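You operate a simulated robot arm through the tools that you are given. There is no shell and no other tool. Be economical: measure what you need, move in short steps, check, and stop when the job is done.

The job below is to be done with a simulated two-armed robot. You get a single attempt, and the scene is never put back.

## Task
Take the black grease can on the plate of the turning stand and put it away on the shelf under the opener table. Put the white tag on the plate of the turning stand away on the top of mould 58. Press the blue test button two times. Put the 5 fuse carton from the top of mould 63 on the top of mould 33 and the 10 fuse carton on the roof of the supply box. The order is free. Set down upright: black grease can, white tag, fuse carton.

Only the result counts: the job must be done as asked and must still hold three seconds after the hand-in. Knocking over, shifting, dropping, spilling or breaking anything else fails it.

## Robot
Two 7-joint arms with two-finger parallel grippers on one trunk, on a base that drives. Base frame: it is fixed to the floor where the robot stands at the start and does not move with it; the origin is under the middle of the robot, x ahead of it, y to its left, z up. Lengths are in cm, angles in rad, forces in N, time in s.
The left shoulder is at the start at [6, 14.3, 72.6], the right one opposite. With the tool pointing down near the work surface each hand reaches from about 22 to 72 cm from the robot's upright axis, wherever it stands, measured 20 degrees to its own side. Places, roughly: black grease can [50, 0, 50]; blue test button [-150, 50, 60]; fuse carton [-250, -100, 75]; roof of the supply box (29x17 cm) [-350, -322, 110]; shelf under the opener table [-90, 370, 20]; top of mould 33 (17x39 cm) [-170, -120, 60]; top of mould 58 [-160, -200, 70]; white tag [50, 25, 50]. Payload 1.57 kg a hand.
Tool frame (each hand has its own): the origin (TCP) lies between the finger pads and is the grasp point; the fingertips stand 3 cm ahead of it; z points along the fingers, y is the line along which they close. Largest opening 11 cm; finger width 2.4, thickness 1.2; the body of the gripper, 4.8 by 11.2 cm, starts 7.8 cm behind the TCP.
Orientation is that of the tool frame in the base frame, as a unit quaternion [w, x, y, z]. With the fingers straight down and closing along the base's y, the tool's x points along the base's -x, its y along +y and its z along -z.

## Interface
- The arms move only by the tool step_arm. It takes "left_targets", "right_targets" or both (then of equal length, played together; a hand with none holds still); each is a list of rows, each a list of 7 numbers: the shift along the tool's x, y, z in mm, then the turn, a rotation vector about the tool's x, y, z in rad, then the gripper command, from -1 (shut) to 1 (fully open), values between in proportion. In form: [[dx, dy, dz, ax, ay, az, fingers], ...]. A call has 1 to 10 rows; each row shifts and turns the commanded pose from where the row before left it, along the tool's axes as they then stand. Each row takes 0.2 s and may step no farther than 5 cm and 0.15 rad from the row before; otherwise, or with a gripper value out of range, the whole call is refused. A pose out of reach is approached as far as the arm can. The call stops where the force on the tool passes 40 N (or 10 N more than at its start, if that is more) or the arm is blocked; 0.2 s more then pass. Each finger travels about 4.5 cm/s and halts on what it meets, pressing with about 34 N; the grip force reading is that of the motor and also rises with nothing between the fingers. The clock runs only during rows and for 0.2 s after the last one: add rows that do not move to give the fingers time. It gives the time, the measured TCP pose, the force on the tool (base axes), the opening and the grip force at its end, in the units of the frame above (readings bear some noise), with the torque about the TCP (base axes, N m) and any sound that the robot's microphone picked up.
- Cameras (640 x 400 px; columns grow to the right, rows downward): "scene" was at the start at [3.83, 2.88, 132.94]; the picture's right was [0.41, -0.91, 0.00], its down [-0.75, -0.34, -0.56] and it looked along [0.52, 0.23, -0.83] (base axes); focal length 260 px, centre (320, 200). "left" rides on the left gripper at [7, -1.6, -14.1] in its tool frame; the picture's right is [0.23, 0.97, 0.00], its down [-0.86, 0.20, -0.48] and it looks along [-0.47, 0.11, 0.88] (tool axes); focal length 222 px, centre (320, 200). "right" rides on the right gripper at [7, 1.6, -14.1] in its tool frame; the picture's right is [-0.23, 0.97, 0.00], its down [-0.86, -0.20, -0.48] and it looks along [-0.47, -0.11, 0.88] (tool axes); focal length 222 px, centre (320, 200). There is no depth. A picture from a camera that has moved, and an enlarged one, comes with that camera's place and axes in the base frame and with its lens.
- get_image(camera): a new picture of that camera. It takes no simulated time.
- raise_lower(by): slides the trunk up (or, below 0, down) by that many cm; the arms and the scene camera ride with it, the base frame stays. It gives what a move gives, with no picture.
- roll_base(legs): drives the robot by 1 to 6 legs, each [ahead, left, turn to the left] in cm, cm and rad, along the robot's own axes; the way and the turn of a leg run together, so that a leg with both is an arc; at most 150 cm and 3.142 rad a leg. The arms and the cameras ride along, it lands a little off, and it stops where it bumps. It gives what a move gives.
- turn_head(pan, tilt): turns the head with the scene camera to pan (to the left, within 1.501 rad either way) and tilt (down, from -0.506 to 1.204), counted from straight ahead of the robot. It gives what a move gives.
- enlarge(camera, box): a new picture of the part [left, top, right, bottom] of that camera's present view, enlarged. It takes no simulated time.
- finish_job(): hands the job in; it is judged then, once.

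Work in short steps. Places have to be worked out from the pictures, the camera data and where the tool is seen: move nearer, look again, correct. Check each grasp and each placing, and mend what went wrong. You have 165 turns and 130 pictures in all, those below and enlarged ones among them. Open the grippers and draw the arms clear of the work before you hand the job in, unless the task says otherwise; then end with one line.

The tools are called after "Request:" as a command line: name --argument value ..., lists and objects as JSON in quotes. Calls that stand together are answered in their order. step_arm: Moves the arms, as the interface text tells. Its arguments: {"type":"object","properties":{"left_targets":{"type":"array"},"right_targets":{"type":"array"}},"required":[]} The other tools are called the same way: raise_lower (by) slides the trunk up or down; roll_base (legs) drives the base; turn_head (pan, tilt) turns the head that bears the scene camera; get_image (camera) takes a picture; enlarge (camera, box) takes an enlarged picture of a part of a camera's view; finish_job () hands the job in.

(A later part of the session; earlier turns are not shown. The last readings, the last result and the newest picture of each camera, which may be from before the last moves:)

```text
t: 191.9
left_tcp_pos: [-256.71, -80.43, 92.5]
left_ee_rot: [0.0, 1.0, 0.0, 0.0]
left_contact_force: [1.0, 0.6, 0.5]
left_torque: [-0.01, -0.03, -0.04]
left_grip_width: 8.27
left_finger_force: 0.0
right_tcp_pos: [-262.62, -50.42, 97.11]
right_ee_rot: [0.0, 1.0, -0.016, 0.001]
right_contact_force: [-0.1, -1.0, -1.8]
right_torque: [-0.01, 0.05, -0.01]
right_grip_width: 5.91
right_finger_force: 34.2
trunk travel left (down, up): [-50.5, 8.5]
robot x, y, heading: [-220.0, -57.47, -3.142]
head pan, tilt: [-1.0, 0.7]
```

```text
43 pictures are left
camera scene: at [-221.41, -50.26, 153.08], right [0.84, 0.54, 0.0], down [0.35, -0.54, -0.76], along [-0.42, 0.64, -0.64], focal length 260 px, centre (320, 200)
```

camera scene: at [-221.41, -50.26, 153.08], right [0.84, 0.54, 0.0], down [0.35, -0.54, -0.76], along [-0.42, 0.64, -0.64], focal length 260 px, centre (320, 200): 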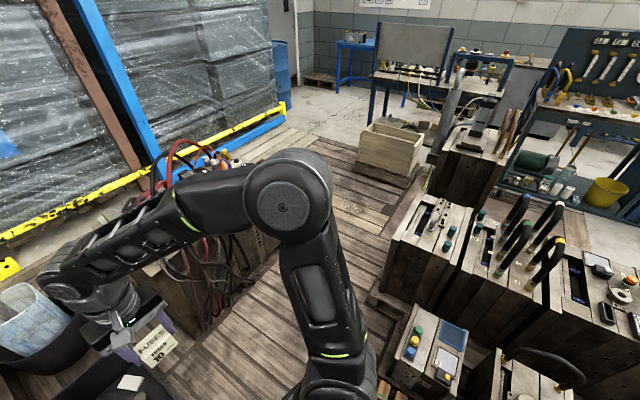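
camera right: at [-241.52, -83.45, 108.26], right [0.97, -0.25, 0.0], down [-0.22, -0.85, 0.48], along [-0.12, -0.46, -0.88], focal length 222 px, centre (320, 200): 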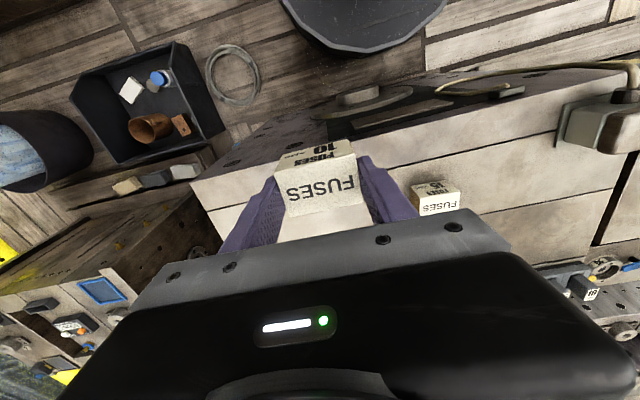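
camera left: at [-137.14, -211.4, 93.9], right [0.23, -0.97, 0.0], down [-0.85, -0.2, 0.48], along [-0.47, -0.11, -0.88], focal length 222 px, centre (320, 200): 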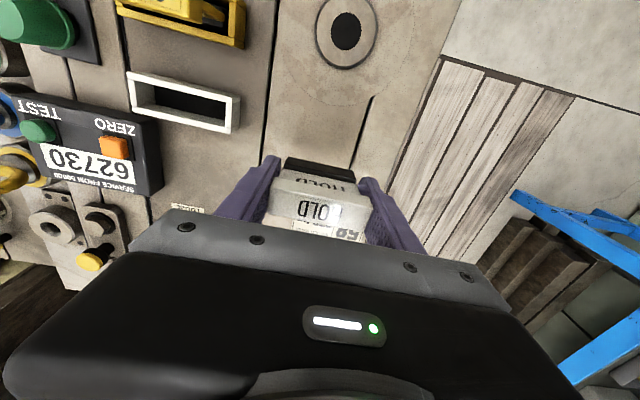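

Arms are as on the way in. I reverse out along y≈-58.5.

Request:
roll_base --legs '[[0, 1.2, 0], [-60, 0, 0], [-50, 0, 0]]'

Request:
get_image --camera "scene"

```text
t: 198.2
left_tcp_pos: [-147.08, -81.1, 92.39]
left_ee_rot: [0.0, 1.0, -0.005, -0.001]
left_contact_force: [-1.3, 0.1, -0.5]
left_torque: [0.01, 0.01, -0.06]
left_grip_width: 8.24
left_finger_force: 0.1
right_tcp_pos: [-152.55, -51.13, 97.04]
right_ee_rot: [0.001, 1.0, -0.021, 0.001]
right_contact_force: [-0.3, 0.3, -1.2]
right_torque: [-0.03, 0.01, 0.02]
right_grip_width: 5.92
right_finger_force: 34.4
trunk travel left (down, up): [-50.5, 8.5]
robot x, y, heading: [-110.05, -58.05, 3.134]
head pan, tilt: [-1.0, 0.7]
```

```text
42 pictures are left
camera scene: at [-111.39, -51.42, 153.08], right [0.84, 0.54, 0.0], down [0.34, -0.54, -0.77], along [-0.41, 0.65, -0.64], focal length 260 px, centre (320, 200)
```

scene: 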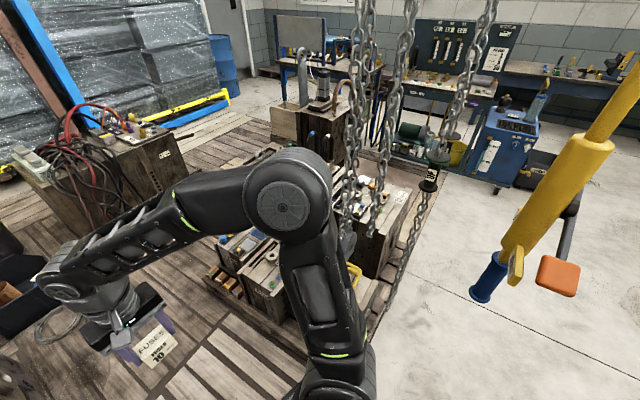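

The handle tip is near (-93, -12), elbow edge about y=-22: it clears. I reverse on with a slight shift away, then drive to the rack corridor.

Request:
roll_base --legs '[[-50, 2.5, 0], [0, 150, 0.008], [0, 48, 0]]'

Request:
turn_head --pan 0.0 --tilt 0.5

Request:
get_image --camera "scene"

```text
t: 210.4
left_tcp_pos: [-94.77, -277.52, 92.32]
left_ee_rot: [-0.001, 1.0, 0.007, 0.0]
left_contact_force: [0.0, -0.1, 1.1]
left_torque: [0.03, -0.03, -0.02]
left_grip_width: 8.28
left_finger_force: 0.0
right_tcp_pos: [-101.01, -247.71, 97.05]
right_ee_rot: [-0.001, 1.0, -0.008, 0.001]
right_contact_force: [0.3, -1.1, -1.5]
right_torque: [0.03, -0.01, 0.0]
right_grip_width: 5.94
right_finger_force: 33.9
trunk travel left (down, up): [-50.5, 8.5]
robot x, y, heading: [-58.55, -253.66, -3.123]
head pan, tilt: [-1.0, 0.7]
```

```text
t: 211.7
left_tcp_pos: [-94.79, -277.5, 92.32]
left_ee_rot: [-0.001, 1.0, 0.007, 0.0]
left_contact_force: [-0.6, 0.4, -0.2]
left_torque: [-0.01, 0.0, 0.02]
left_grip_width: 8.27
left_finger_force: 0.1
right_tcp_pos: [-101.08, -247.6, 97.07]
right_ee_rot: [0.0, 1.0, -0.009, 0.001]
right_contact_force: [0.3, 0.0, -1.0]
right_torque: [0.01, -0.02, -0.04]
right_grip_width: 5.92
right_finger_force: 34.1
trunk travel left (down, up): [-50.5, 8.5]
robot x, y, heading: [-58.64, -253.74, -3.12]
head pan, tilt: [0.0, 0.499]
```

```text
41 pictures are left
camera scene: at [-64.31, -254.05, 154.85], right [-0.02, 1.0, 0.0], down [0.48, 0.01, -0.88], along [-0.88, -0.02, -0.48], focal length 260 px, centre (320, 200)
```

scene: 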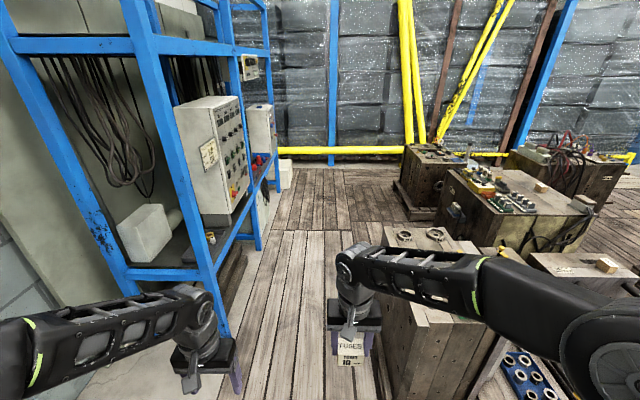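

The corridor between rack and mould 58 is free. I drive in along y≈-258.

Request:
roll_base --legs '[[0, 4.5, -0.02], [140, 0, 0]]'

Request:
roll_base --legs '[[70, 0, 0]]'

Request:
turn_head --pan 0.7 --tilt 0.25

Request:
get_image --camera "scene"

```text
t: 219.2
left_tcp_pos: [-236.34, -283.07, 92.27]
left_ee_rot: [0.0, 1.0, 0.008, 0.0]
left_contact_force: [0.5, -0.5, 0.0]
left_torque: [-0.01, 0.0, 0.0]
left_grip_width: 8.25
left_finger_force: 0.0
right_tcp_pos: [-242.55, -253.2, 96.97]
right_ee_rot: [0.001, 1.0, -0.008, 0.001]
right_contact_force: [-0.1, -0.2, -0.5]
right_torque: [0.03, -0.02, -0.02]
right_grip_width: 5.92
right_finger_force: 33.8
trunk travel left (down, up): [-50.5, 8.5]
robot x, y, heading: [-199.88, -259.38, -3.122]
head pan, tilt: [0.0, 0.499]
```

```text
t: 223.0
left_tcp_pos: [-304.69, -284.83, 92.35]
left_ee_rot: [0.0, 1.0, 0.011, 0.0]
left_contact_force: [-0.6, -0.1, 0.4]
left_torque: [0.01, 0.0, 0.03]
left_grip_width: 8.24
left_finger_force: 0.2
right_tcp_pos: [-311.09, -255.18, 97.03]
right_ee_rot: [0.0, 1.0, -0.005, 0.001]
right_contact_force: [0.0, 0.0, -1.3]
right_torque: [-0.01, 0.0, -0.01]
right_grip_width: 5.92
right_finger_force: 34.0
trunk travel left (down, up): [-50.5, 8.5]
robot x, y, heading: [-268.42, -261.23, -3.115]
head pan, tilt: [0.0, 0.499]
```

```text
t: 224.1
left_tcp_pos: [-304.62, -284.81, 92.44]
left_ee_rot: [0.001, 1.0, 0.012, 0.001]
left_contact_force: [0.3, -0.4, -1.0]
left_torque: [0.01, -0.02, -0.02]
left_grip_width: 8.22
left_finger_force: 0.1
right_tcp_pos: [-311.06, -255.09, 97.01]
right_ee_rot: [0.0, 1.0, -0.004, 0.0]
right_contact_force: [-0.1, 0.1, -0.7]
right_torque: [0.0, 0.03, -0.01]
right_grip_width: 5.93
right_finger_force: 34.1
trunk travel left (down, up): [-50.5, 8.5]
robot x, y, heading: [-268.27, -260.93, -3.117]
head pan, tilt: [0.7, 0.25]
```

```text
40 pictures are left
camera scene: at [-272.24, -267.18, 157.16], right [-0.66, 0.75, 0.0], down [0.19, 0.16, -0.97], along [-0.72, -0.64, -0.25], focal length 260 px, centre (320, 200)
```

scene: 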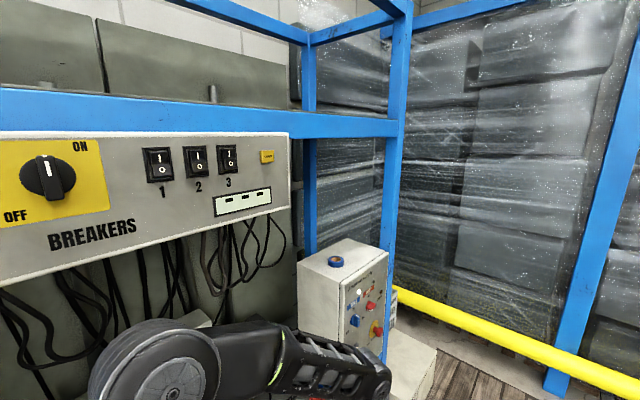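

The supply box roof is seen with a small round knob near its middle; the front beam above is at z≈155. I drive on and turn to face the rack from y≈-245.

Request:
roll_base --legs '[[77, -18, 0], [0, 0, 1.546]]'

Request:
turn_head --pan 0.0 --tilt 0.4

Request:
get_image --camera "scene"

```text
t: 232.1
left_tcp_pos: [-323.54, -281.85, 92.27]
left_ee_rot: [0.001, 0.711, 0.703, 0.0]
left_contact_force: [0.1, -1.0, -0.6]
left_torque: [0.0, 0.01, -0.03]
left_grip_width: 8.21
left_finger_force: 0.0
right_tcp_pos: [-353.52, -287.29, 97.04]
right_ee_rot: [-0.001, 0.722, 0.692, 0.001]
right_contact_force: [0.1, -0.5, -1.2]
right_torque: [0.02, 0.01, 0.0]
right_grip_width: 5.92
right_finger_force: 33.9
trunk travel left (down, up): [-50.5, 8.5]
robot x, y, heading: [-346.19, -245.0, -1.577]
head pan, tilt: [0.7, 0.25]
```

```text
t: 233.2
left_tcp_pos: [-323.52, -281.84, 92.38]
left_ee_rot: [0.0, 0.711, 0.703, 0.0]
left_contact_force: [-0.1, -0.5, 0.1]
left_torque: [0.0, -0.02, 0.01]
left_grip_width: 8.26
left_finger_force: 0.1
right_tcp_pos: [-353.35, -287.35, 97.02]
right_ee_rot: [0.0, 0.722, 0.692, 0.001]
right_contact_force: [0.2, -0.1, -1.2]
right_torque: [-0.02, -0.03, 0.02]
right_grip_width: 5.91
right_finger_force: 34.3
trunk travel left (down, up): [-50.5, 8.5]
robot x, y, heading: [-346.24, -244.7, -1.577]
head pan, tilt: [0.0, 0.4]
```

```text
39 pictures are left
camera scene: at [-345.87, -251.23, 155.76], right [-1.0, 0.01, 0.0], down [0.0, 0.39, -0.92], along [-0.01, -0.92, -0.39], focal length 260 px, centre (320, 200)
```

scene: 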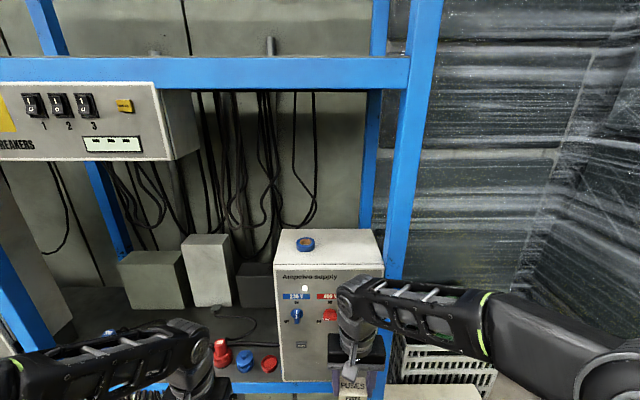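

Request:
enlarge --camera "scene" --box '[260, 210, 400, 300]'

```text
4.44 times, centred on (330, 255) of scene
camera zoom: at [-345.87, -251.23, 155.76], right [-1.0, 0.01, 0.0], down [0.0, 0.39, -0.92], along [-0.01, -0.92, -0.39], focal length 1154 px, centre (276, -44)
```

zoom: 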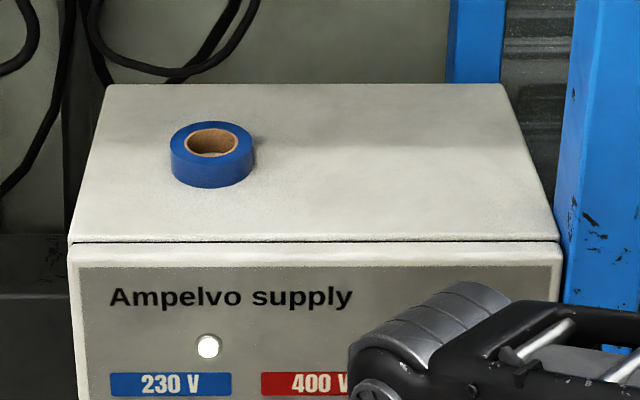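

The roof's right half is free (a tape roll stands left of the middle); roof near z≈110–113. I raise the trunk fully, lift the right hand and roll forward 14 cm.

Request:
raise_lower --by 8.4

Request:
step_arm --right_targets '[[0, 0, -45, 0, 0, 0, -1], [0, 0, -45, 0, 0, 0, -1], [0, 0, -45, 0, 0, 0, -1], [0, 0, -40, 0, 0, 0, -1], [0, 0, 0, 0, 0, 0, -1]]'

Request:
get_image --camera "scene"

```text
t: 234.4
left_tcp_pos: [-323.58, -281.8, 100.82]
left_ee_rot: [0.0, 0.711, 0.704, 0.0]
left_contact_force: [1.1, -0.2, 0.3]
left_torque: [-0.01, -0.04, -0.02]
left_grip_width: 8.25
left_finger_force: 0.1
right_tcp_pos: [-353.49, -287.26, 105.39]
right_ee_rot: [-0.001, 0.722, 0.692, 0.0]
right_contact_force: [-0.3, -0.4, -0.1]
right_torque: [0.01, 0.01, -0.01]
right_grip_width: 5.9
right_finger_force: 34.1
trunk travel left (down, up): [-58.9, 0.1]
robot x, y, heading: [-346.01, -244.5, -1.577]
head pan, tilt: [0.0, 0.4]
```

```text
t: 235.6
left_tcp_pos: [-323.46, -281.98, 100.8]
left_ee_rot: [0.0, 0.711, 0.703, 0.0]
left_contact_force: [-0.3, 0.3, 0.0]
left_torque: [-0.03, -0.03, 0.01]
left_grip_width: 8.25
left_finger_force: 0.1
right_tcp_pos: [-353.62, -287.12, 116.86]
right_ee_rot: [0.0, 0.722, 0.692, 0.0]
right_contact_force: [-0.5, -0.5, -1.3]
right_torque: [-0.01, -0.02, -0.01]
right_grip_width: 5.93
right_finger_force: 34.0
right hand out of reach, approached as far as the arm can: row 3, 4
trunk travel left (down, up): [-58.9, 0.1]
robot x, y, heading: [-345.73, -244.74, -1.579]
head pan, tilt: [0.0, 0.4]
```

```text
37 pictures are left
camera scene: at [-345.87, -251.23, 164.16], right [-1.0, 0.01, 0.0], down [0.0, 0.39, -0.92], along [-0.01, -0.92, -0.39], focal length 260 px, centre (320, 200)
```

scene: 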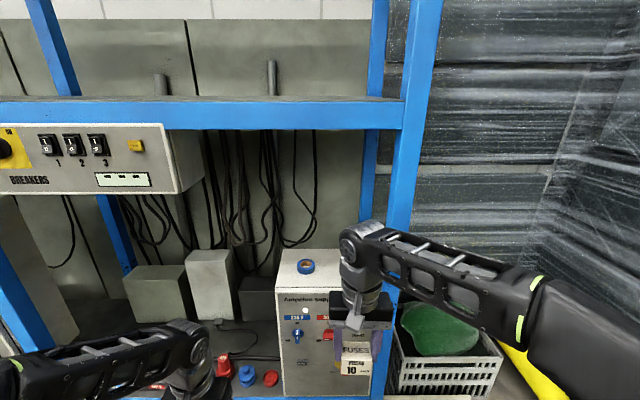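

The hand stops at z≈117 when this close in. I enlarge to get the roof height by parallax from the raised head.

Request:
enlarge --camera "scene" --box '[260, 230, 400, 320]'

```text
4.44 times, centred on (330, 275) of scene
camera zoom: at [-345.87, -251.23, 164.16], right [-1.0, 0.01, 0.0], down [0.0, 0.39, -0.92], along [-0.01, -0.92, -0.39], focal length 1154 px, centre (276, -133)
```

zoom: 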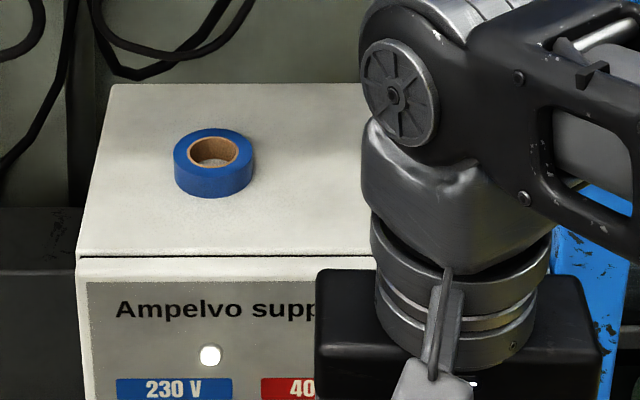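

Roof is at z≈109.5, y -313..-333; the 117 hover suffices. I shift 14 cm ahead and 10 cm left so the forearm clears the right post.

Request:
roll_base --legs '[[14, 10, 0]]'

Request:
step_arm --right_targets '[[-10, -30, 0, 0, 0, 0, -1], [-10, -30, 0, 0, 0, 0, -1], [0, 0, -20, 0, 0, 0, -1], [0, 0, 0, 0, 0, 0, -1]]'

Request:
get_image --camera "right"

```text
t: 237.1
left_tcp_pos: [-313.63, -296.09, 100.73]
left_ee_rot: [-0.001, 0.709, 0.705, 0.0]
left_contact_force: [0.6, -0.1, 0.5]
left_torque: [-0.01, 0.0, 0.05]
left_grip_width: 8.25
left_finger_force: 0.2
right_tcp_pos: [-343.66, -301.48, 116.76]
right_ee_rot: [-0.001, 0.721, 0.693, 0.001]
right_contact_force: [0.1, -0.7, -0.7]
right_torque: [0.03, 0.01, 0.0]
right_grip_width: 5.93
right_finger_force: 34.1
trunk travel left (down, up): [-58.9, 0.1]
robot x, y, heading: [-336.33, -259.2, -1.572]
head pan, tilt: [0.0, 0.4]
```

```text
t: 238.1
left_tcp_pos: [-313.73, -296.02, 100.87]
left_ee_rot: [0.0, 0.71, 0.704, 0.0]
left_contact_force: [0.4, -1.0, 0.9]
left_torque: [-0.03, 0.02, 0.0]
left_grip_width: 8.26
left_finger_force: 0.0
right_tcp_pos: [-349.84, -303.35, 116.6]
right_ee_rot: [0.0, 0.721, 0.693, 0.0]
right_contact_force: [0.7, 0.1, -0.9]
right_torque: [-0.03, -0.02, 0.0]
right_grip_width: 5.91
right_finger_force: 34.1
right hand out of reach, approached as far as the arm can: row 3
trunk travel left (down, up): [-58.9, 0.1]
robot x, y, heading: [-336.1, -259.33, -1.572]
head pan, tilt: [0.0, 0.4]
```

```text
35 pictures are left
camera right: at [-347.75, -296.37, 130.79], right [0.96, -0.27, 0.0], down [-0.23, -0.85, 0.48], along [-0.13, -0.46, -0.88], focal length 222 px, centre (320, 200)
```

right: 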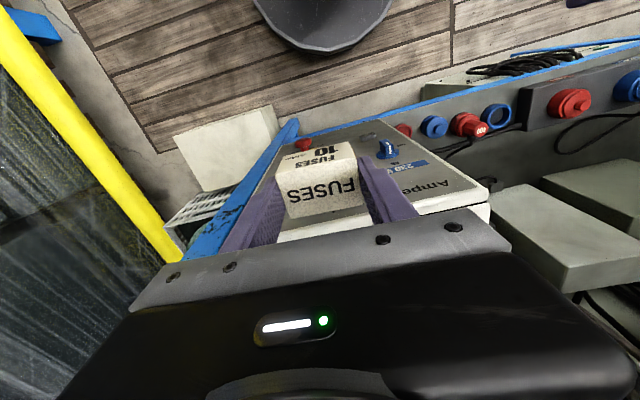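

Carton bottom is about 4.8 cm below TCP, so ≈2 cm above the roof. I go forward a little and try to gain height before crossing the edge.

Request:
step_arm --right_targets '[[-25, -16, 0, 0, 0, 0, -1], [-25, -16, 0, 0, 0, 0, -1], [0, 0, -20, 0, 0, 0, -1], [0, 0, -20, 0, 0, 0, -1], [0, 0, 0, 0, 0, 0, -1]]'

Request:
enlarge --camera "scene" --box '[250, 230, 450, 370]'

```text
t: 239.3
left_tcp_pos: [-313.68, -296.0, 100.8]
left_ee_rot: [0.0, 0.71, 0.705, 0.0]
left_contact_force: [-0.3, -0.3, 0.5]
left_torque: [-0.01, 0.01, -0.03]
left_grip_width: 8.23
left_finger_force: 0.0
right_tcp_pos: [-352.9, -308.06, 116.69]
right_ee_rot: [0.0, 0.72, 0.694, 0.0]
right_contact_force: [0.2, -0.3, -1.0]
right_torque: [0.0, 0.01, -0.02]
right_grip_width: 5.92
right_finger_force: 33.5
right hand out of reach, approached as far as the arm can: row 3, 4
trunk travel left (down, up): [-58.9, 0.1]
robot x, y, heading: [-336.29, -258.93, -1.577]
head pan, tilt: [0.0, 0.4]
```

```text
2.86 times, centred on (350, 300) of scene
camera zoom: at [-336.09, -265.44, 164.16], right [-1.0, 0.0, 0.0], down [0.0, 0.39, -0.92], along [0.0, -0.92, -0.39], focal length 742 px, centre (234, -86)
```

zoom: 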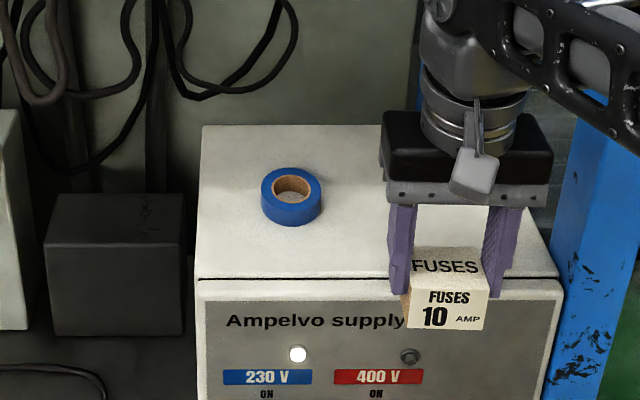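

Carton bottom is ≈3 cm above the roof level. I move it forward over the roof in small steps.

Request:
step_arm --right_targets '[[-20, 0, 0, 0, 0, 0, -1], [-20, 0, 0, 0, 0, 0, -1], [-20, 0, 0, 0, 0, 0, -1], [-20, 0, 0, 0, 0, 0, -1], [-20, 0, 0, 0, 0, 0, -1], [-20, 0, 0, 0, 0, 0, -1], [-10, 0, 0, 0, 0, 0, -1], [0, 0, 0, 0, 0, 0, -1]]'

Request:
enlarge --camera "scene" --box '[250, 180, 450, 320]'

Request:
get_image --camera "right"

```text
t: 241.1
left_tcp_pos: [-313.69, -296.07, 100.74]
left_ee_rot: [0.0, 0.71, 0.705, 0.001]
left_contact_force: [-0.1, 0.6, 0.5]
left_torque: [0.0, 0.02, -0.02]
left_grip_width: 8.26
left_finger_force: 0.0
right_tcp_pos: [-353.15, -310.09, 116.58]
right_ee_rot: [0.0, 0.721, 0.693, 0.001]
right_contact_force: [0.5, 0.3, -0.3]
right_torque: [-0.01, 0.03, 0.0]
right_grip_width: 5.93
right_finger_force: 34.0
right hand out of reach, approached as far as the arm can: row 2, 3, 4, 5, 6, 7
trunk travel left (down, up): [-58.9, 0.1]
robot x, y, heading: [-336.61, -259.33, -1.576]
head pan, tilt: [0.0, 0.4]
```

```text
2.86 times, centred on (350, 250) of scene
camera zoom: at [-336.08, -265.45, 164.16], right [-1.0, 0.0, 0.0], down [0.0, 0.39, -0.92], along [0.0, -0.92, -0.39], focal length 742 px, centre (234, 57)
```

zoom: 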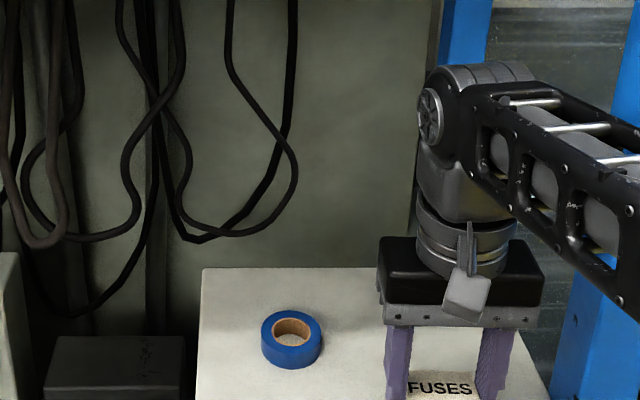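

```text
32 pictures are left
camera right: at [-351.21, -303.1, 130.8], right [0.96, -0.27, 0.0], down [-0.23, -0.85, 0.48], along [-0.13, -0.46, -0.88], focal length 222 px, centre (320, 200)
```

right: 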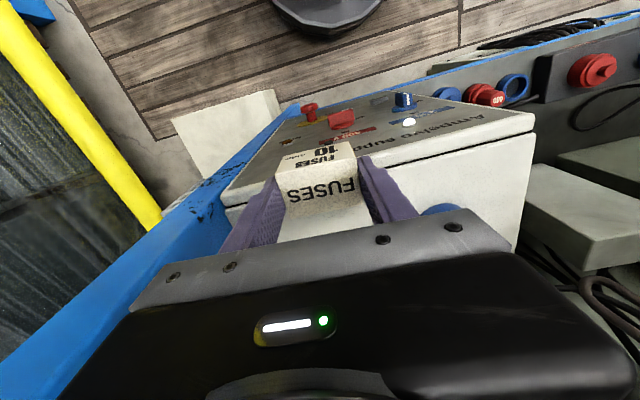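

The arm's reach ends here, so I bring the base 8 cm forward instead (hand then at y≈-318, near the roof's front part), after pulling the left hand back. First 4 cm, then check the post clearance.

Request:
step_arm --left_targets '[[30, 0, 0, 0, 0, 0, 0.5], [30, 0, 0, 0, 0, 0, 0.5], [0, 0, 0, 0, 0, 0, 0.5]]'

Request:
roll_base --legs '[[4, 1, 0]]'

Request:
enlarge --camera "scene" --box '[280, 180, 560, 355]'

```text
t: 241.9
left_tcp_pos: [-313.63, -290.19, 100.95]
left_ee_rot: [0.0, 0.71, 0.704, 0.0]
left_contact_force: [0.6, 0.1, 0.0]
left_torque: [0.01, 0.02, -0.01]
left_grip_width: 8.23
left_finger_force: 0.1
right_tcp_pos: [-353.26, -310.08, 116.65]
right_ee_rot: [0.0, 0.721, 0.693, 0.0]
right_contact_force: [-0.4, -0.7, -1.9]
right_torque: [-0.01, 0.01, 0.02]
right_grip_width: 5.93
right_finger_force: 34.0
trunk travel left (down, up): [-58.9, 0.1]
robot x, y, heading: [-336.45, -258.96, -1.575]
head pan, tilt: [0.0, 0.4]
```

```text
t: 242.8
left_tcp_pos: [-312.7, -294.18, 100.86]
left_ee_rot: [-0.001, 0.709, 0.705, 0.0]
left_contact_force: [-0.2, 0.2, 0.2]
left_torque: [0.03, 0.06, 0.01]
left_grip_width: 8.22
left_finger_force: 0.0
right_tcp_pos: [-352.12, -314.19, 116.55]
right_ee_rot: [-0.001, 0.72, 0.694, 0.0]
right_contact_force: [0.1, -0.9, -1.8]
right_torque: [0.07, 0.02, 0.01]
right_grip_width: 5.95
right_finger_force: 33.7
trunk travel left (down, up): [-58.9, 0.1]
robot x, y, heading: [-335.46, -263.02, -1.571]
head pan, tilt: [0.0, 0.4]
```

```text
2.29 times, centred on (420, 268) of scene
camera zoom: at [-335.04, -269.74, 164.15], right [-1.0, 0.0, 0.0], down [0.0, 0.39, -0.92], along [0.0, -0.92, -0.39], focal length 593 px, centre (91, 46)
```

zoom: 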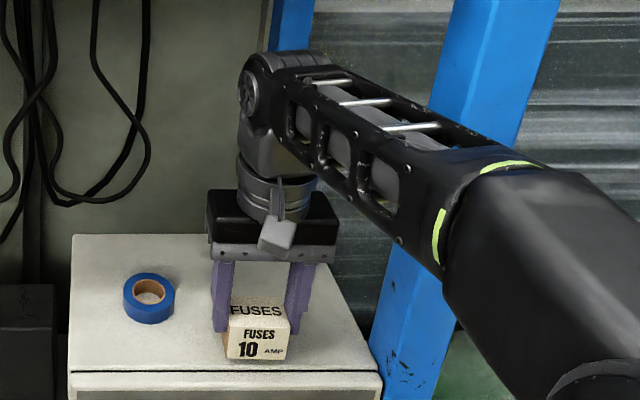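

The forearm's outer edge (x≈-357) clears the post edge (x≈-363). I roll the last 4 cm.

Request:
roll_base --legs '[[4, 0, 0]]'

Request:
enlarge --camera "scene" --box '[280, 180, 480, 320]'

Request:
get_image --camera "right"

```text
t: 243.6
left_tcp_pos: [-312.67, -298.36, 100.78]
left_ee_rot: [-0.001, 0.71, 0.705, 0.0]
left_contact_force: [-0.1, -0.7, 0.0]
left_torque: [0.01, -0.01, 0.0]
left_grip_width: 8.26
left_finger_force: 0.1
right_tcp_pos: [-352.21, -318.23, 116.52]
right_ee_rot: [-0.001, 0.72, 0.694, -0.001]
right_contact_force: [0.7, -0.7, -1.6]
right_torque: [0.06, -0.02, -0.01]
right_grip_width: 5.88
right_finger_force: 34.1
trunk travel left (down, up): [-58.9, 0.1]
robot x, y, heading: [-335.6, -267.07, -1.57]
head pan, tilt: [0.0, 0.4]
```

```text
2.86 times, centred on (380, 250) of scene
camera zoom: at [-335.11, -273.73, 164.15], right [-1.0, 0.0, 0.0], down [0.0, 0.39, -0.92], along [0.0, -0.92, -0.39], focal length 742 px, centre (149, 57)
```

zoom: 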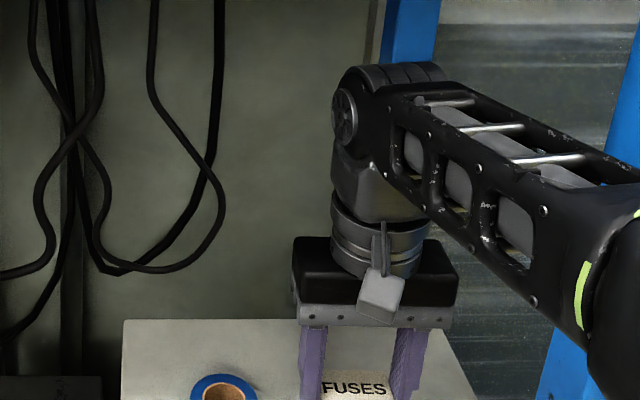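

```text
29 pictures are left
camera right: at [-350.23, -311.32, 130.7], right [0.96, -0.26, 0.0], down [-0.23, -0.85, 0.48], along [-0.13, -0.46, -0.88], focal length 222 px, centre (320, 200)
```

right: 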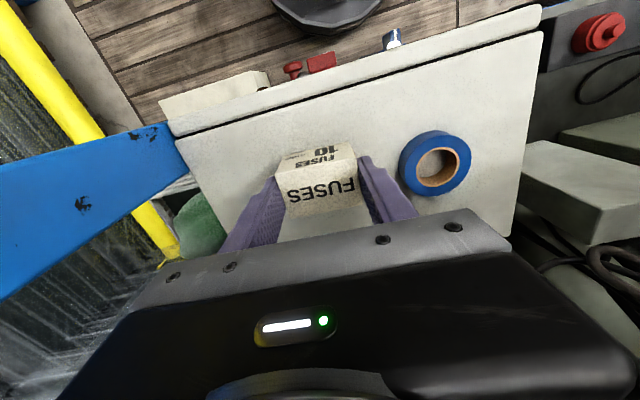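

The carton hangs over the free part of the roof, tape roll 3 cm off the finger. I lower by small steps.

Request:
step_arm --right_targets '[[0, 0, 6, 0, 0, 0, -1], [0, 0, 6, 0, 0, 0, -1], [0, 0, 0, 0, 0, 0, -1]]'

Request:
step_arm --right_targets '[[0, 0, 4, 0, 0, 0, -1], [0, 0, 0, 0, 0, 0, -1]]'

Request:
step_arm --right_targets '[[0, 0, 3, 0, 0, 0, -1], [0, 0, 0, 0, 0, 0, -1]]'

```text
t: 244.4
left_tcp_pos: [-312.65, -298.01, 100.9]
left_ee_rot: [0.0, 0.71, 0.705, 0.001]
left_contact_force: [-0.1, -0.1, 0.7]
left_torque: [-0.01, -0.01, 0.0]
left_grip_width: 8.26
left_finger_force: 0.0
right_tcp_pos: [-352.17, -318.02, 115.48]
right_ee_rot: [0.0, 0.721, 0.693, 0.0]
right_contact_force: [0.1, 0.2, -1.2]
right_torque: [0.0, -0.01, 0.02]
right_grip_width: 5.91
right_finger_force: 34.1
trunk travel left (down, up): [-58.9, 0.1]
robot x, y, heading: [-335.18, -267.0, -1.575]
head pan, tilt: [0.0, 0.4]
```

```text
t: 245.0
left_tcp_pos: [-312.74, -298.01, 101.01]
left_ee_rot: [0.0, 0.709, 0.705, 0.0]
left_contact_force: [0.1, -0.1, 0.2]
left_torque: [0.01, -0.01, 0.0]
left_grip_width: 8.26
left_finger_force: 0.1
right_tcp_pos: [-352.1, -318.06, 115.31]
right_ee_rot: [0.0, 0.72, 0.694, -0.001]
right_contact_force: [-1.2, -1.4, 12.0]
right_torque: [0.15, 0.04, 0.01]
right_grip_width: 5.92
right_finger_force: 33.9
trunk travel left (down, up): [-58.9, 0.1]
robot x, y, heading: [-335.42, -267.45, -1.577]
head pan, tilt: [0.0, 0.4]
```

```text
t: 245.6
left_tcp_pos: [-312.7, -297.93, 100.96]
left_ee_rot: [0.001, 0.71, 0.704, -0.001]
left_contact_force: [-0.4, -0.2, 0.2]
left_torque: [-0.02, 0.01, -0.01]
left_grip_width: 8.26
left_finger_force: 0.0
right_tcp_pos: [-352.12, -318.01, 115.0]
right_ee_rot: [0.001, 0.72, 0.694, -0.001]
right_contact_force: [-3.4, -3.2, 32.9]
right_torque: [-0.13, 0.08, 0.04]
right_grip_width: 5.98
right_finger_force: 33.7
trunk travel left (down, up): [-58.9, 0.1]
robot x, y, heading: [-335.61, -267.04, -1.579]
head pan, tilt: [0.0, 0.4]
```

Contact (33 N): it stands on the roof. I relieve, open to 8 cm and, since the arm cannot rise much, draw the hand straight back with the fingers sliding clear on both sides.

Request:
step_arm --right_targets '[[0, 0, -5, 0, 0, 0, -1], [0, 0, 0, 0, 0, 0, 0.1], [0, 0, 0, 0, 0, 0, 0.45], [0, 0, 0, 0, 0, 0, 0.45], [0, 0, 0, 0, 0, 0, 0.45], [0, 0, -5, 0, 0, 0, 0.45], [0, 0, -5, 0, 0, 0, 0.45]]'

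Request:
get_image --camera "right"

```text
t: 247.2
left_tcp_pos: [-312.65, -298.06, 100.83]
left_ee_rot: [0.0, 0.71, 0.704, 0.0]
left_contact_force: [0.4, -0.3, 0.4]
left_torque: [0.01, 0.01, 0.01]
left_grip_width: 8.27
left_finger_force: 0.0
right_tcp_pos: [-352.13, -318.11, 116.12]
right_ee_rot: [0.0, 0.72, 0.694, 0.0]
right_contact_force: [-0.3, -0.4, 0.2]
right_torque: [0.0, 0.04, 0.0]
right_grip_width: 7.97
right_finger_force: 0.1
trunk travel left (down, up): [-58.9, 0.1]
robot x, y, heading: [-335.4, -267.02, -1.578]
head pan, tilt: [0.0, 0.4]
```

```text
28 pictures are left
camera right: at [-350.22, -311.15, 130.33], right [0.96, -0.26, 0.0], down [-0.23, -0.85, 0.48], along [-0.13, -0.46, -0.88], focal length 222 px, centre (320, 200)
```

right: 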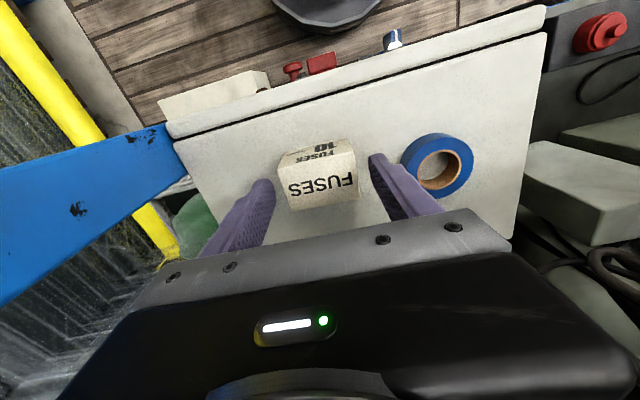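

Released and standing with a finger-gap on both sides. I draw back straight.

Request:
step_arm --right_targets '[[20, 0, 0, 0, 0, 0, 0.45], [20, 0, 0, 0, 0, 0, 0.45], [25, 0, 0, 0, 0, 0, 0.45], [30, 0, 0, 0, 0, 0, 0.45], [0, 0, 0, 0, 0, 0, 0.45]]'

Request:
roll_base --legs '[[-14, 0, 0]]'

Request:
enlarge --camera "scene" --box '[260, 210, 460, 340]'

```text
t: 248.4
left_tcp_pos: [-312.61, -298.09, 100.91]
left_ee_rot: [0.001, 0.71, 0.704, 0.0]
left_contact_force: [-0.5, -0.1, 0.2]
left_torque: [0.02, -0.01, 0.03]
left_grip_width: 8.27
left_finger_force: 0.1
right_tcp_pos: [-351.74, -308.58, 116.2]
right_ee_rot: [-0.001, 0.721, 0.693, -0.001]
right_contact_force: [-0.4, -0.3, -0.3]
right_torque: [0.02, 0.03, -0.02]
right_grip_width: 7.99
right_finger_force: 0.1
trunk travel left (down, up): [-58.9, 0.1]
robot x, y, heading: [-335.29, -267.22, -1.575]
head pan, tilt: [0.0, 0.4]
```

```text
t: 249.8
left_tcp_pos: [-312.7, -284.01, 101.02]
left_ee_rot: [0.001, 0.709, 0.705, -0.001]
left_contact_force: [-0.5, 0.6, 0.2]
left_torque: [-0.02, 0.03, -0.01]
left_grip_width: 8.24
left_finger_force: 0.0
right_tcp_pos: [-351.75, -294.33, 116.24]
right_ee_rot: [0.0, 0.721, 0.693, -0.001]
right_contact_force: [-0.5, 0.5, 0.8]
right_torque: [-0.05, -0.03, 0.02]
right_grip_width: 8.01
right_finger_force: 0.0
trunk travel left (down, up): [-58.9, 0.1]
robot x, y, heading: [-335.3, -252.78, -1.576]
head pan, tilt: [0.0, 0.4]
```

```text
3.08 times, centred on (360, 275) of scene
camera zoom: at [-335.07, -259.22, 164.17], right [-1.0, 0.0, 0.0], down [0.0, 0.39, -0.92], along [0.0, -0.92, -0.39], focal length 799 px, centre (197, -31)
```

zoom: 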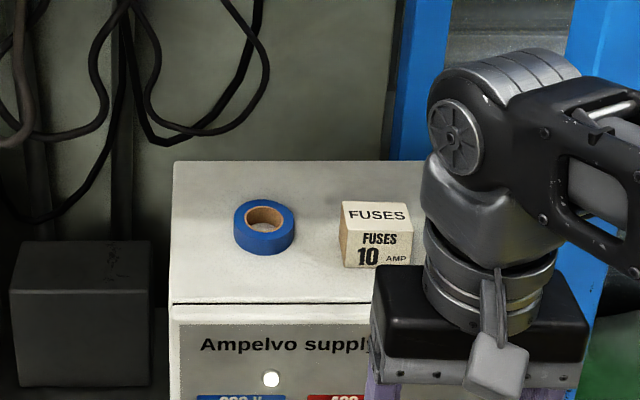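

The 10 carton stands on the roof. Now I leave the corridor in reverse, tuck the left hand, and head for the front of mould 12 for the button.

Request:
roll_base --legs '[[0, 0, -1.567], [0, 6, 0], [-140, 0, 0], [-150, 0, 0]]'

Request:
step_arm --left_targets '[[30, 20, 0, 0, 0, 0, 0.5], [30, 20, 0, 0, 0, 0, 0.5], [0, 20, 0, 0, 0, 0, 0.5], [0, 0, 0, 0, 0, 0, 0.5]]' --right_targets '[[0, 20, 30, 0, 0, 0, 0], [0, 20, 30, 0, 0, 0, -1], [0, 20, 30, 0, 0, 0, -1], [0, 0, 0, 0, 0, 0, -1]]'

```text
t: 268.0
left_tcp_pos: [-76.7, -274.45, 100.8]
left_ee_rot: [0.0, 1.0, 0.031, 0.001]
left_contact_force: [0.5, -0.2, 1.0]
left_torque: [-0.03, -0.02, -0.03]
left_grip_width: 8.25
left_finger_force: 0.0
right_tcp_pos: [-89.82, -236.19, 116.23]
right_ee_rot: [-0.001, 1.0, 0.016, 0.0]
right_contact_force: [0.1, 0.0, 0.2]
right_torque: [0.02, 0.02, 0.03]
right_grip_width: 8.0
right_finger_force: 0.1
trunk travel left (down, up): [-58.9, 0.1]
robot x, y, heading: [-47.62, -249.71, -3.075]
head pan, tilt: [0.0, 0.4]
```

```text
t: 269.0
left_tcp_pos: [-72.32, -281.04, 101.95]
left_ee_rot: [0.0, 1.0, 0.031, 0.001]
left_contact_force: [-0.4, 0.3, 0.9]
left_torque: [-0.05, 0.02, -0.01]
left_grip_width: 8.25
left_finger_force: 0.0
left hand out of reach, approached as far as the arm can: row 2
right_tcp_pos: [-89.54, -241.94, 107.28]
right_ee_rot: [0.001, 1.0, 0.016, 0.0]
right_contact_force: [-0.1, 0.3, -0.6]
right_torque: [-0.03, -0.01, 0.03]
right_grip_width: 0.01
right_finger_force: 3.2
trunk travel left (down, up): [-58.9, 0.1]
robot x, y, heading: [-47.71, -249.4, -3.078]
head pan, tilt: [0.0, 0.4]
```

Request:
roll_base --legs '[[-22, 0, -0.064], [0, -110, 0], [0, -110, 0], [0, -100, 0]]'

Request:
turn_head --pan 0.0 --tilt 0.5

Request:
get_image --camera "scene"

```text
t: 286.1
left_tcp_pos: [-53.31, 43.02, 101.99]
left_ee_rot: [0.0, 1.0, -0.005, 0.0]
left_contact_force: [-1.0, -0.2, -1.0]
left_torque: [-0.05, 0.01, -0.02]
left_grip_width: 8.27
left_finger_force: 0.2
right_tcp_pos: [-67.61, 83.27, 107.34]
right_ee_rot: [0.0, 1.0, -0.02, 0.0]
right_contact_force: [0.5, 0.1, -0.5]
right_torque: [-0.02, 0.01, 0.01]
right_grip_width: 0.0
right_finger_force: 21.3
trunk travel left (down, up): [-58.9, 0.1]
robot x, y, heading: [-26.36, 72.91, 3.14]
head pan, tilt: [0.0, 0.4]
```

```text
t: 286.7
left_tcp_pos: [-53.3, 43.03, 102.02]
left_ee_rot: [0.0, 1.0, -0.004, 0.001]
left_contact_force: [-0.4, 0.4, -0.4]
left_torque: [0.0, -0.02, -0.02]
left_grip_width: 8.26
left_finger_force: 0.1
right_tcp_pos: [-67.66, 83.32, 107.37]
right_ee_rot: [0.0, 1.0, -0.021, 0.0]
right_contact_force: [0.4, 0.2, 0.0]
right_torque: [0.02, -0.03, -0.01]
right_grip_width: 0.02
right_finger_force: 20.8
trunk travel left (down, up): [-58.9, 0.1]
robot x, y, heading: [-26.5, 72.82, 3.136]
head pan, tilt: [0.0, 0.499]
```

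```text
26 pictures are left
camera scene: at [-32.01, 72.73, 163.25], right [0.0, 1.0, 0.0], down [0.48, 0.0, -0.88], along [-0.88, 0.0, -0.48], focal length 260 px, centre (320, 200)
```

scene: 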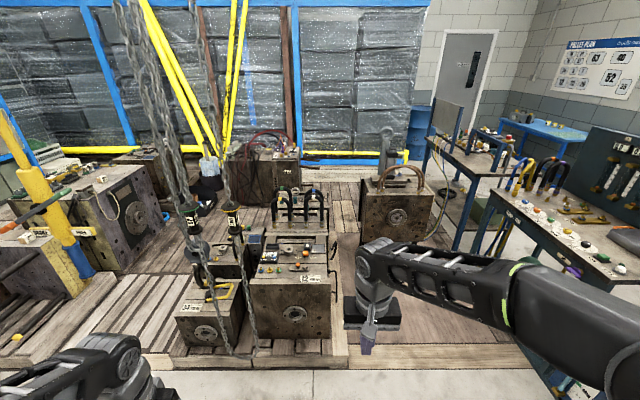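

Request:
enlarge --camera "scene" --box '[180, 200, 360, 370]'

```text
2.35 times, centred on (270, 285) of scene
camera zoom: at [-32.01, 72.73, 163.25], right [0.0, 1.0, 0.0], down [0.48, 0.0, -0.88], along [-0.88, 0.0, -0.48], focal length 611 px, centre (438, 0)
```

zoom: 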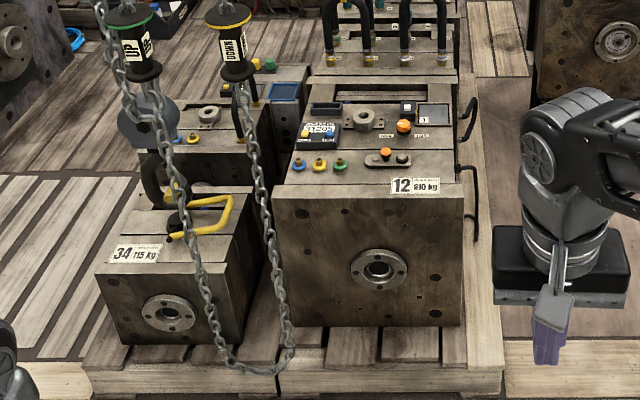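

Button refined to (-147.2, 46.3, 63.3); the nearest chain hangs at (-118, 39.5). I lower the trunk, turn left first, then slide diagonally to about (-86, 70) so the right hand can come in from the +y side.

Request:
raise_lower --by -18

Request:
roll_base --legs '[[24, 2, 0], [0, 0, 0.354], [25, -9, 0]]'

Request:
turn_head --pan 0.0 --tilt 0.7

Request:
get_image --camera "scene"

```text
t: 288.7
left_tcp_pos: [-53.38, 43.01, 84.02]
left_ee_rot: [0.0, 1.0, -0.004, 0.0]
left_contact_force: [0.1, 0.4, 0.6]
left_torque: [-0.04, 0.0, -0.02]
left_grip_width: 8.24
left_finger_force: 0.1
right_tcp_pos: [-67.75, 83.3, 89.34]
right_ee_rot: [-0.001, 1.0, -0.02, 0.0]
right_contact_force: [0.0, 0.5, 0.4]
right_torque: [0.01, -0.04, 0.01]
right_grip_width: 0.0
right_finger_force: 21.6
trunk travel left (down, up): [-40.9, 18.1]
robot x, y, heading: [-25.89, 72.77, 3.132]
head pan, tilt: [0.0, 0.499]
```

```text
t: 293.1
left_tcp_pos: [-92.46, 33.44, 83.97]
left_ee_rot: [0.0, 0.985, 0.174, 0.0]
left_contact_force: [0.1, 0.0, 0.5]
left_torque: [0.02, 0.01, -0.01]
left_grip_width: 8.23
left_finger_force: 0.0
right_tcp_pos: [-119.86, 66.1, 89.32]
right_ee_rot: [-0.001, 0.987, 0.158, 0.001]
right_contact_force: [-0.3, 0.7, 0.1]
right_torque: [0.02, -0.03, 0.02]
right_grip_width: 0.0
right_finger_force: 21.2
trunk travel left (down, up): [-40.9, 18.1]
robot x, y, heading: [-77.19, 70.98, -2.793]
head pan, tilt: [0.0, 0.499]
```

```text
t: 293.8
left_tcp_pos: [-92.34, 33.44, 84.0]
left_ee_rot: [0.0, 0.985, 0.172, -0.001]
left_contact_force: [-0.2, 0.5, 0.2]
left_torque: [-0.01, -0.01, -0.01]
left_grip_width: 8.28
left_finger_force: 0.1
right_tcp_pos: [-119.83, 66.08, 89.28]
right_ee_rot: [-0.001, 0.987, 0.158, -0.001]
right_contact_force: [-0.2, 0.2, -0.3]
right_torque: [0.02, 0.02, 0.01]
right_grip_width: 0.02
right_finger_force: 21.4
trunk travel left (down, up): [-40.9, 18.1]
robot x, y, heading: [-77.27, 70.36, -2.789]
head pan, tilt: [0.0, 0.7]
```

```text
24 pictures are left
camera scene: at [-82.17, 68.76, 143.48], right [-0.34, 0.94, 0.0], down [0.6, 0.22, -0.77], along [-0.72, -0.26, -0.64], focal length 260 px, centre (320, 200)
```

scene: 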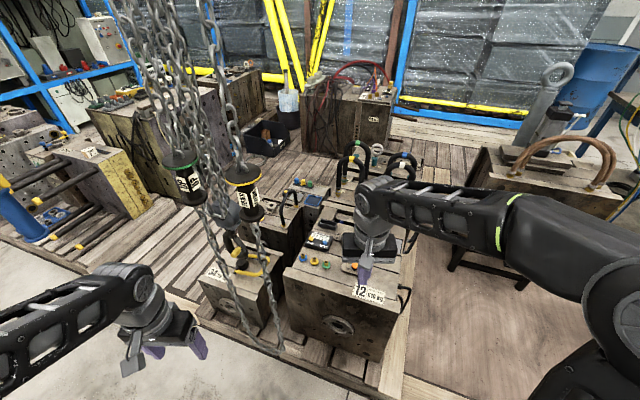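

I roll a bit nearer and bring the closed right fingers above the button.

Request:
roll_base --legs '[[7, -3, 0]]'

Request:
enlarge --camera "scene" --box '[260, 200, 420, 320]'

Request:
get_image --camera "right"

```text
t: 294.9
left_tcp_pos: [-100.13, 33.9, 83.97]
left_ee_rot: [0.001, 0.985, 0.173, 0.0]
left_contact_force: [-0.3, 0.5, -0.6]
left_torque: [0.03, -0.02, -0.01]
left_grip_width: 8.28
left_finger_force: 0.1
right_tcp_pos: [-127.46, 66.52, 89.27]
right_ee_rot: [0.001, 0.987, 0.158, 0.0]
right_contact_force: [-1.8, 0.6, -1.0]
right_torque: [0.02, -0.08, 0.0]
right_grip_width: 0.0
right_finger_force: 21.4
trunk travel left (down, up): [-40.9, 18.1]
robot x, y, heading: [-84.84, 71.12, -2.791]
head pan, tilt: [0.0, 0.7]
```

```text
3.33 times, centred on (340, 260) of scene
camera zoom: at [-89.91, 69.2, 143.47], right [-0.34, 0.94, 0.0], down [0.61, 0.22, -0.76], along [-0.72, -0.26, -0.64], focal length 865 px, centre (253, 0)
```

zoom: 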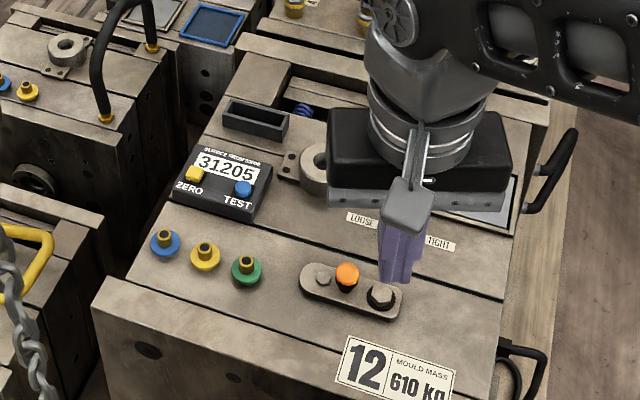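

```text
22 pictures are left
camera right: at [-120.39, 67.22, 103.44], right [0.09, -1.0, 0.0], down [-0.88, -0.08, 0.48], along [-0.48, -0.04, -0.88], focal length 222 px, centre (320, 200)
```

right: 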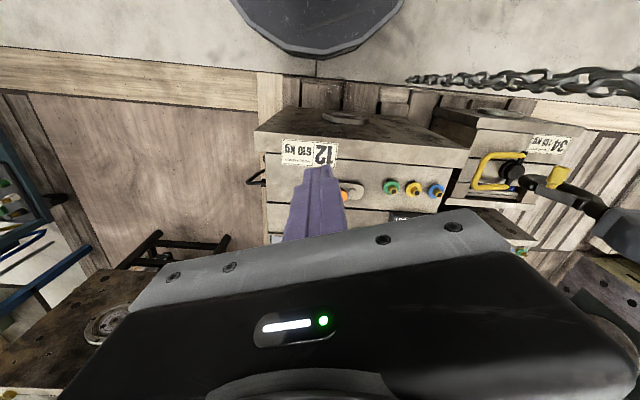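

Button at about (-147.6, 46.6). I move the closed fingertips over it, still well above.

Request:
step_arm --right_targets '[[-42, 21, 0, 0, 0, 0, -1], [-42, 21, 0, 0, 0, 0, -1], [-42, 21, 0, 0, 0, 0, -1], [-42, 21, 0, 0, 0, 0, -1], [-42, 21, 0, 0, 0, 0, -1], [-43, 21, 0, 0, 0, 0, -1], [0, 0, 45, 0, 0, 0, -1], [0, 0, 45, 0, 0, 0, -1], [0, 0, 40, 0, 0, 0, -1], [0, 0, 0, 0, 0, 0, -1]]'

Request:
enlarge --camera "scene" --box '[260, 200, 420, 320]'

Request:
get_image --camera "right"

```text
t: 297.1
left_tcp_pos: [-99.99, 33.77, 83.92]
left_ee_rot: [0.0, 0.985, 0.172, 0.0]
left_contact_force: [0.2, 0.5, -1.1]
left_torque: [-0.01, -0.02, 0.0]
left_grip_width: 8.25
left_finger_force: 0.0
right_tcp_pos: [-142.45, 51.78, 76.22]
right_ee_rot: [-0.001, 0.988, 0.158, 0.0]
right_contact_force: [0.3, 0.5, 0.8]
right_torque: [-0.02, -0.03, -0.01]
right_grip_width: 0.0
right_finger_force: 21.0
right hand out of reach, approached as far as the arm can: row 5, 6
trunk travel left (down, up): [-40.9, 18.1]
robot x, y, heading: [-85.03, 71.4, -2.79]
head pan, tilt: [0.0, 0.7]
```

```text
3.33 times, centred on (340, 260) of scene
camera zoom: at [-89.78, 69.18, 143.48], right [-0.34, 0.94, 0.0], down [0.6, 0.22, -0.76], along [-0.72, -0.26, -0.64], focal length 865 px, centre (253, 0)
```

zoom: 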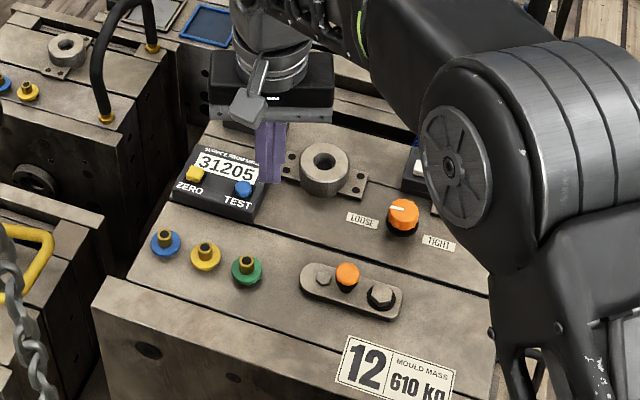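

```text
20 pictures are left
camera right: at [-135.31, 52.43, 90.5], right [0.09, -1.0, 0.0], down [-0.87, -0.08, 0.48], along [-0.48, -0.04, -0.88], focal length 222 px, centre (320, 200)
```

right: 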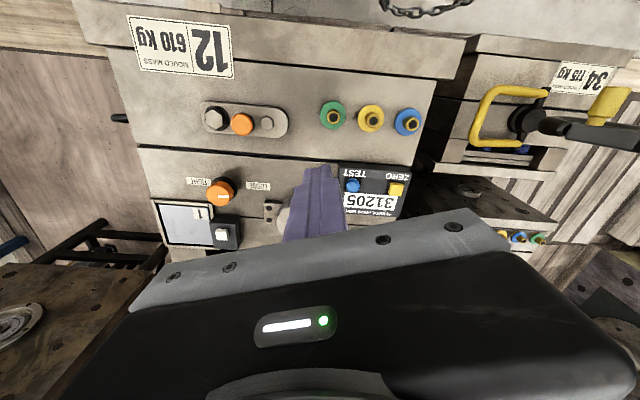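

The arm reaches its limit there; with the shoulder higher it will reach farther. I raise the trunk 14 cm and then complete the move with the arm.

Request:
raise_lower --by 14

Request:
step_arm --right_targets '[[0, 0, 45, 0, 0, 0, -1], [0, 0, 45, 0, 0, 0, -1], [-22, 10, 30, 0, 0, 0, -1], [-22, 10, 20, 0, 0, 0, -1], [-20, 11, 0, 0, 0, 0, -1], [0, 0, 0, 0, 0, 0, -1]]'

Request:
get_image --camera "right"

```text
t: 298.8
left_tcp_pos: [-100.05, 33.86, 97.9]
left_ee_rot: [-0.001, 0.985, 0.174, 0.0]
left_contact_force: [-0.4, 0.3, 0.0]
left_torque: [-0.01, 0.0, 0.02]
left_grip_width: 8.26
left_finger_force: 0.0
right_tcp_pos: [-142.45, 51.74, 90.41]
right_ee_rot: [-0.001, 0.988, 0.156, 0.0]
right_contact_force: [-0.3, 0.7, 0.4]
right_torque: [0.0, 0.0, -0.01]
right_grip_width: 0.0
right_finger_force: 20.8
trunk travel left (down, up): [-54.9, 4.1]
robot x, y, heading: [-84.92, 71.11, -2.792]
head pan, tilt: [0.0, 0.7]
```

```text
t: 300.1
left_tcp_pos: [-100.04, 33.95, 97.93]
left_ee_rot: [0.0, 0.985, 0.173, 0.0]
left_contact_force: [-0.3, 0.0, 0.2]
left_torque: [0.01, -0.03, 0.0]
left_grip_width: 8.22
left_finger_force: 0.1
right_tcp_pos: [-146.87, 47.43, 76.5]
right_ee_rot: [-0.001, 0.988, 0.157, 0.001]
right_contact_force: [0.1, 1.1, -0.3]
right_torque: [0.01, 0.01, 0.0]
right_grip_width: 0.03
right_finger_force: 21.4
right hand out of reach, approached as far as the arm can: row 5
trunk travel left (down, up): [-54.9, 4.1]
robot x, y, heading: [-84.74, 70.84, -2.793]
head pan, tilt: [0.0, 0.7]
```

```text
19 pictures are left
camera right: at [-139.72, 48.17, 90.68], right [0.09, -1.0, 0.0], down [-0.88, -0.08, 0.48], along [-0.48, -0.04, -0.88], focal length 222 px, centre (320, 200)
```

right: 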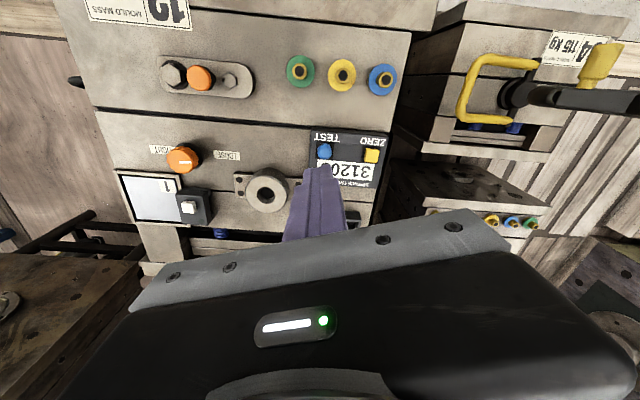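

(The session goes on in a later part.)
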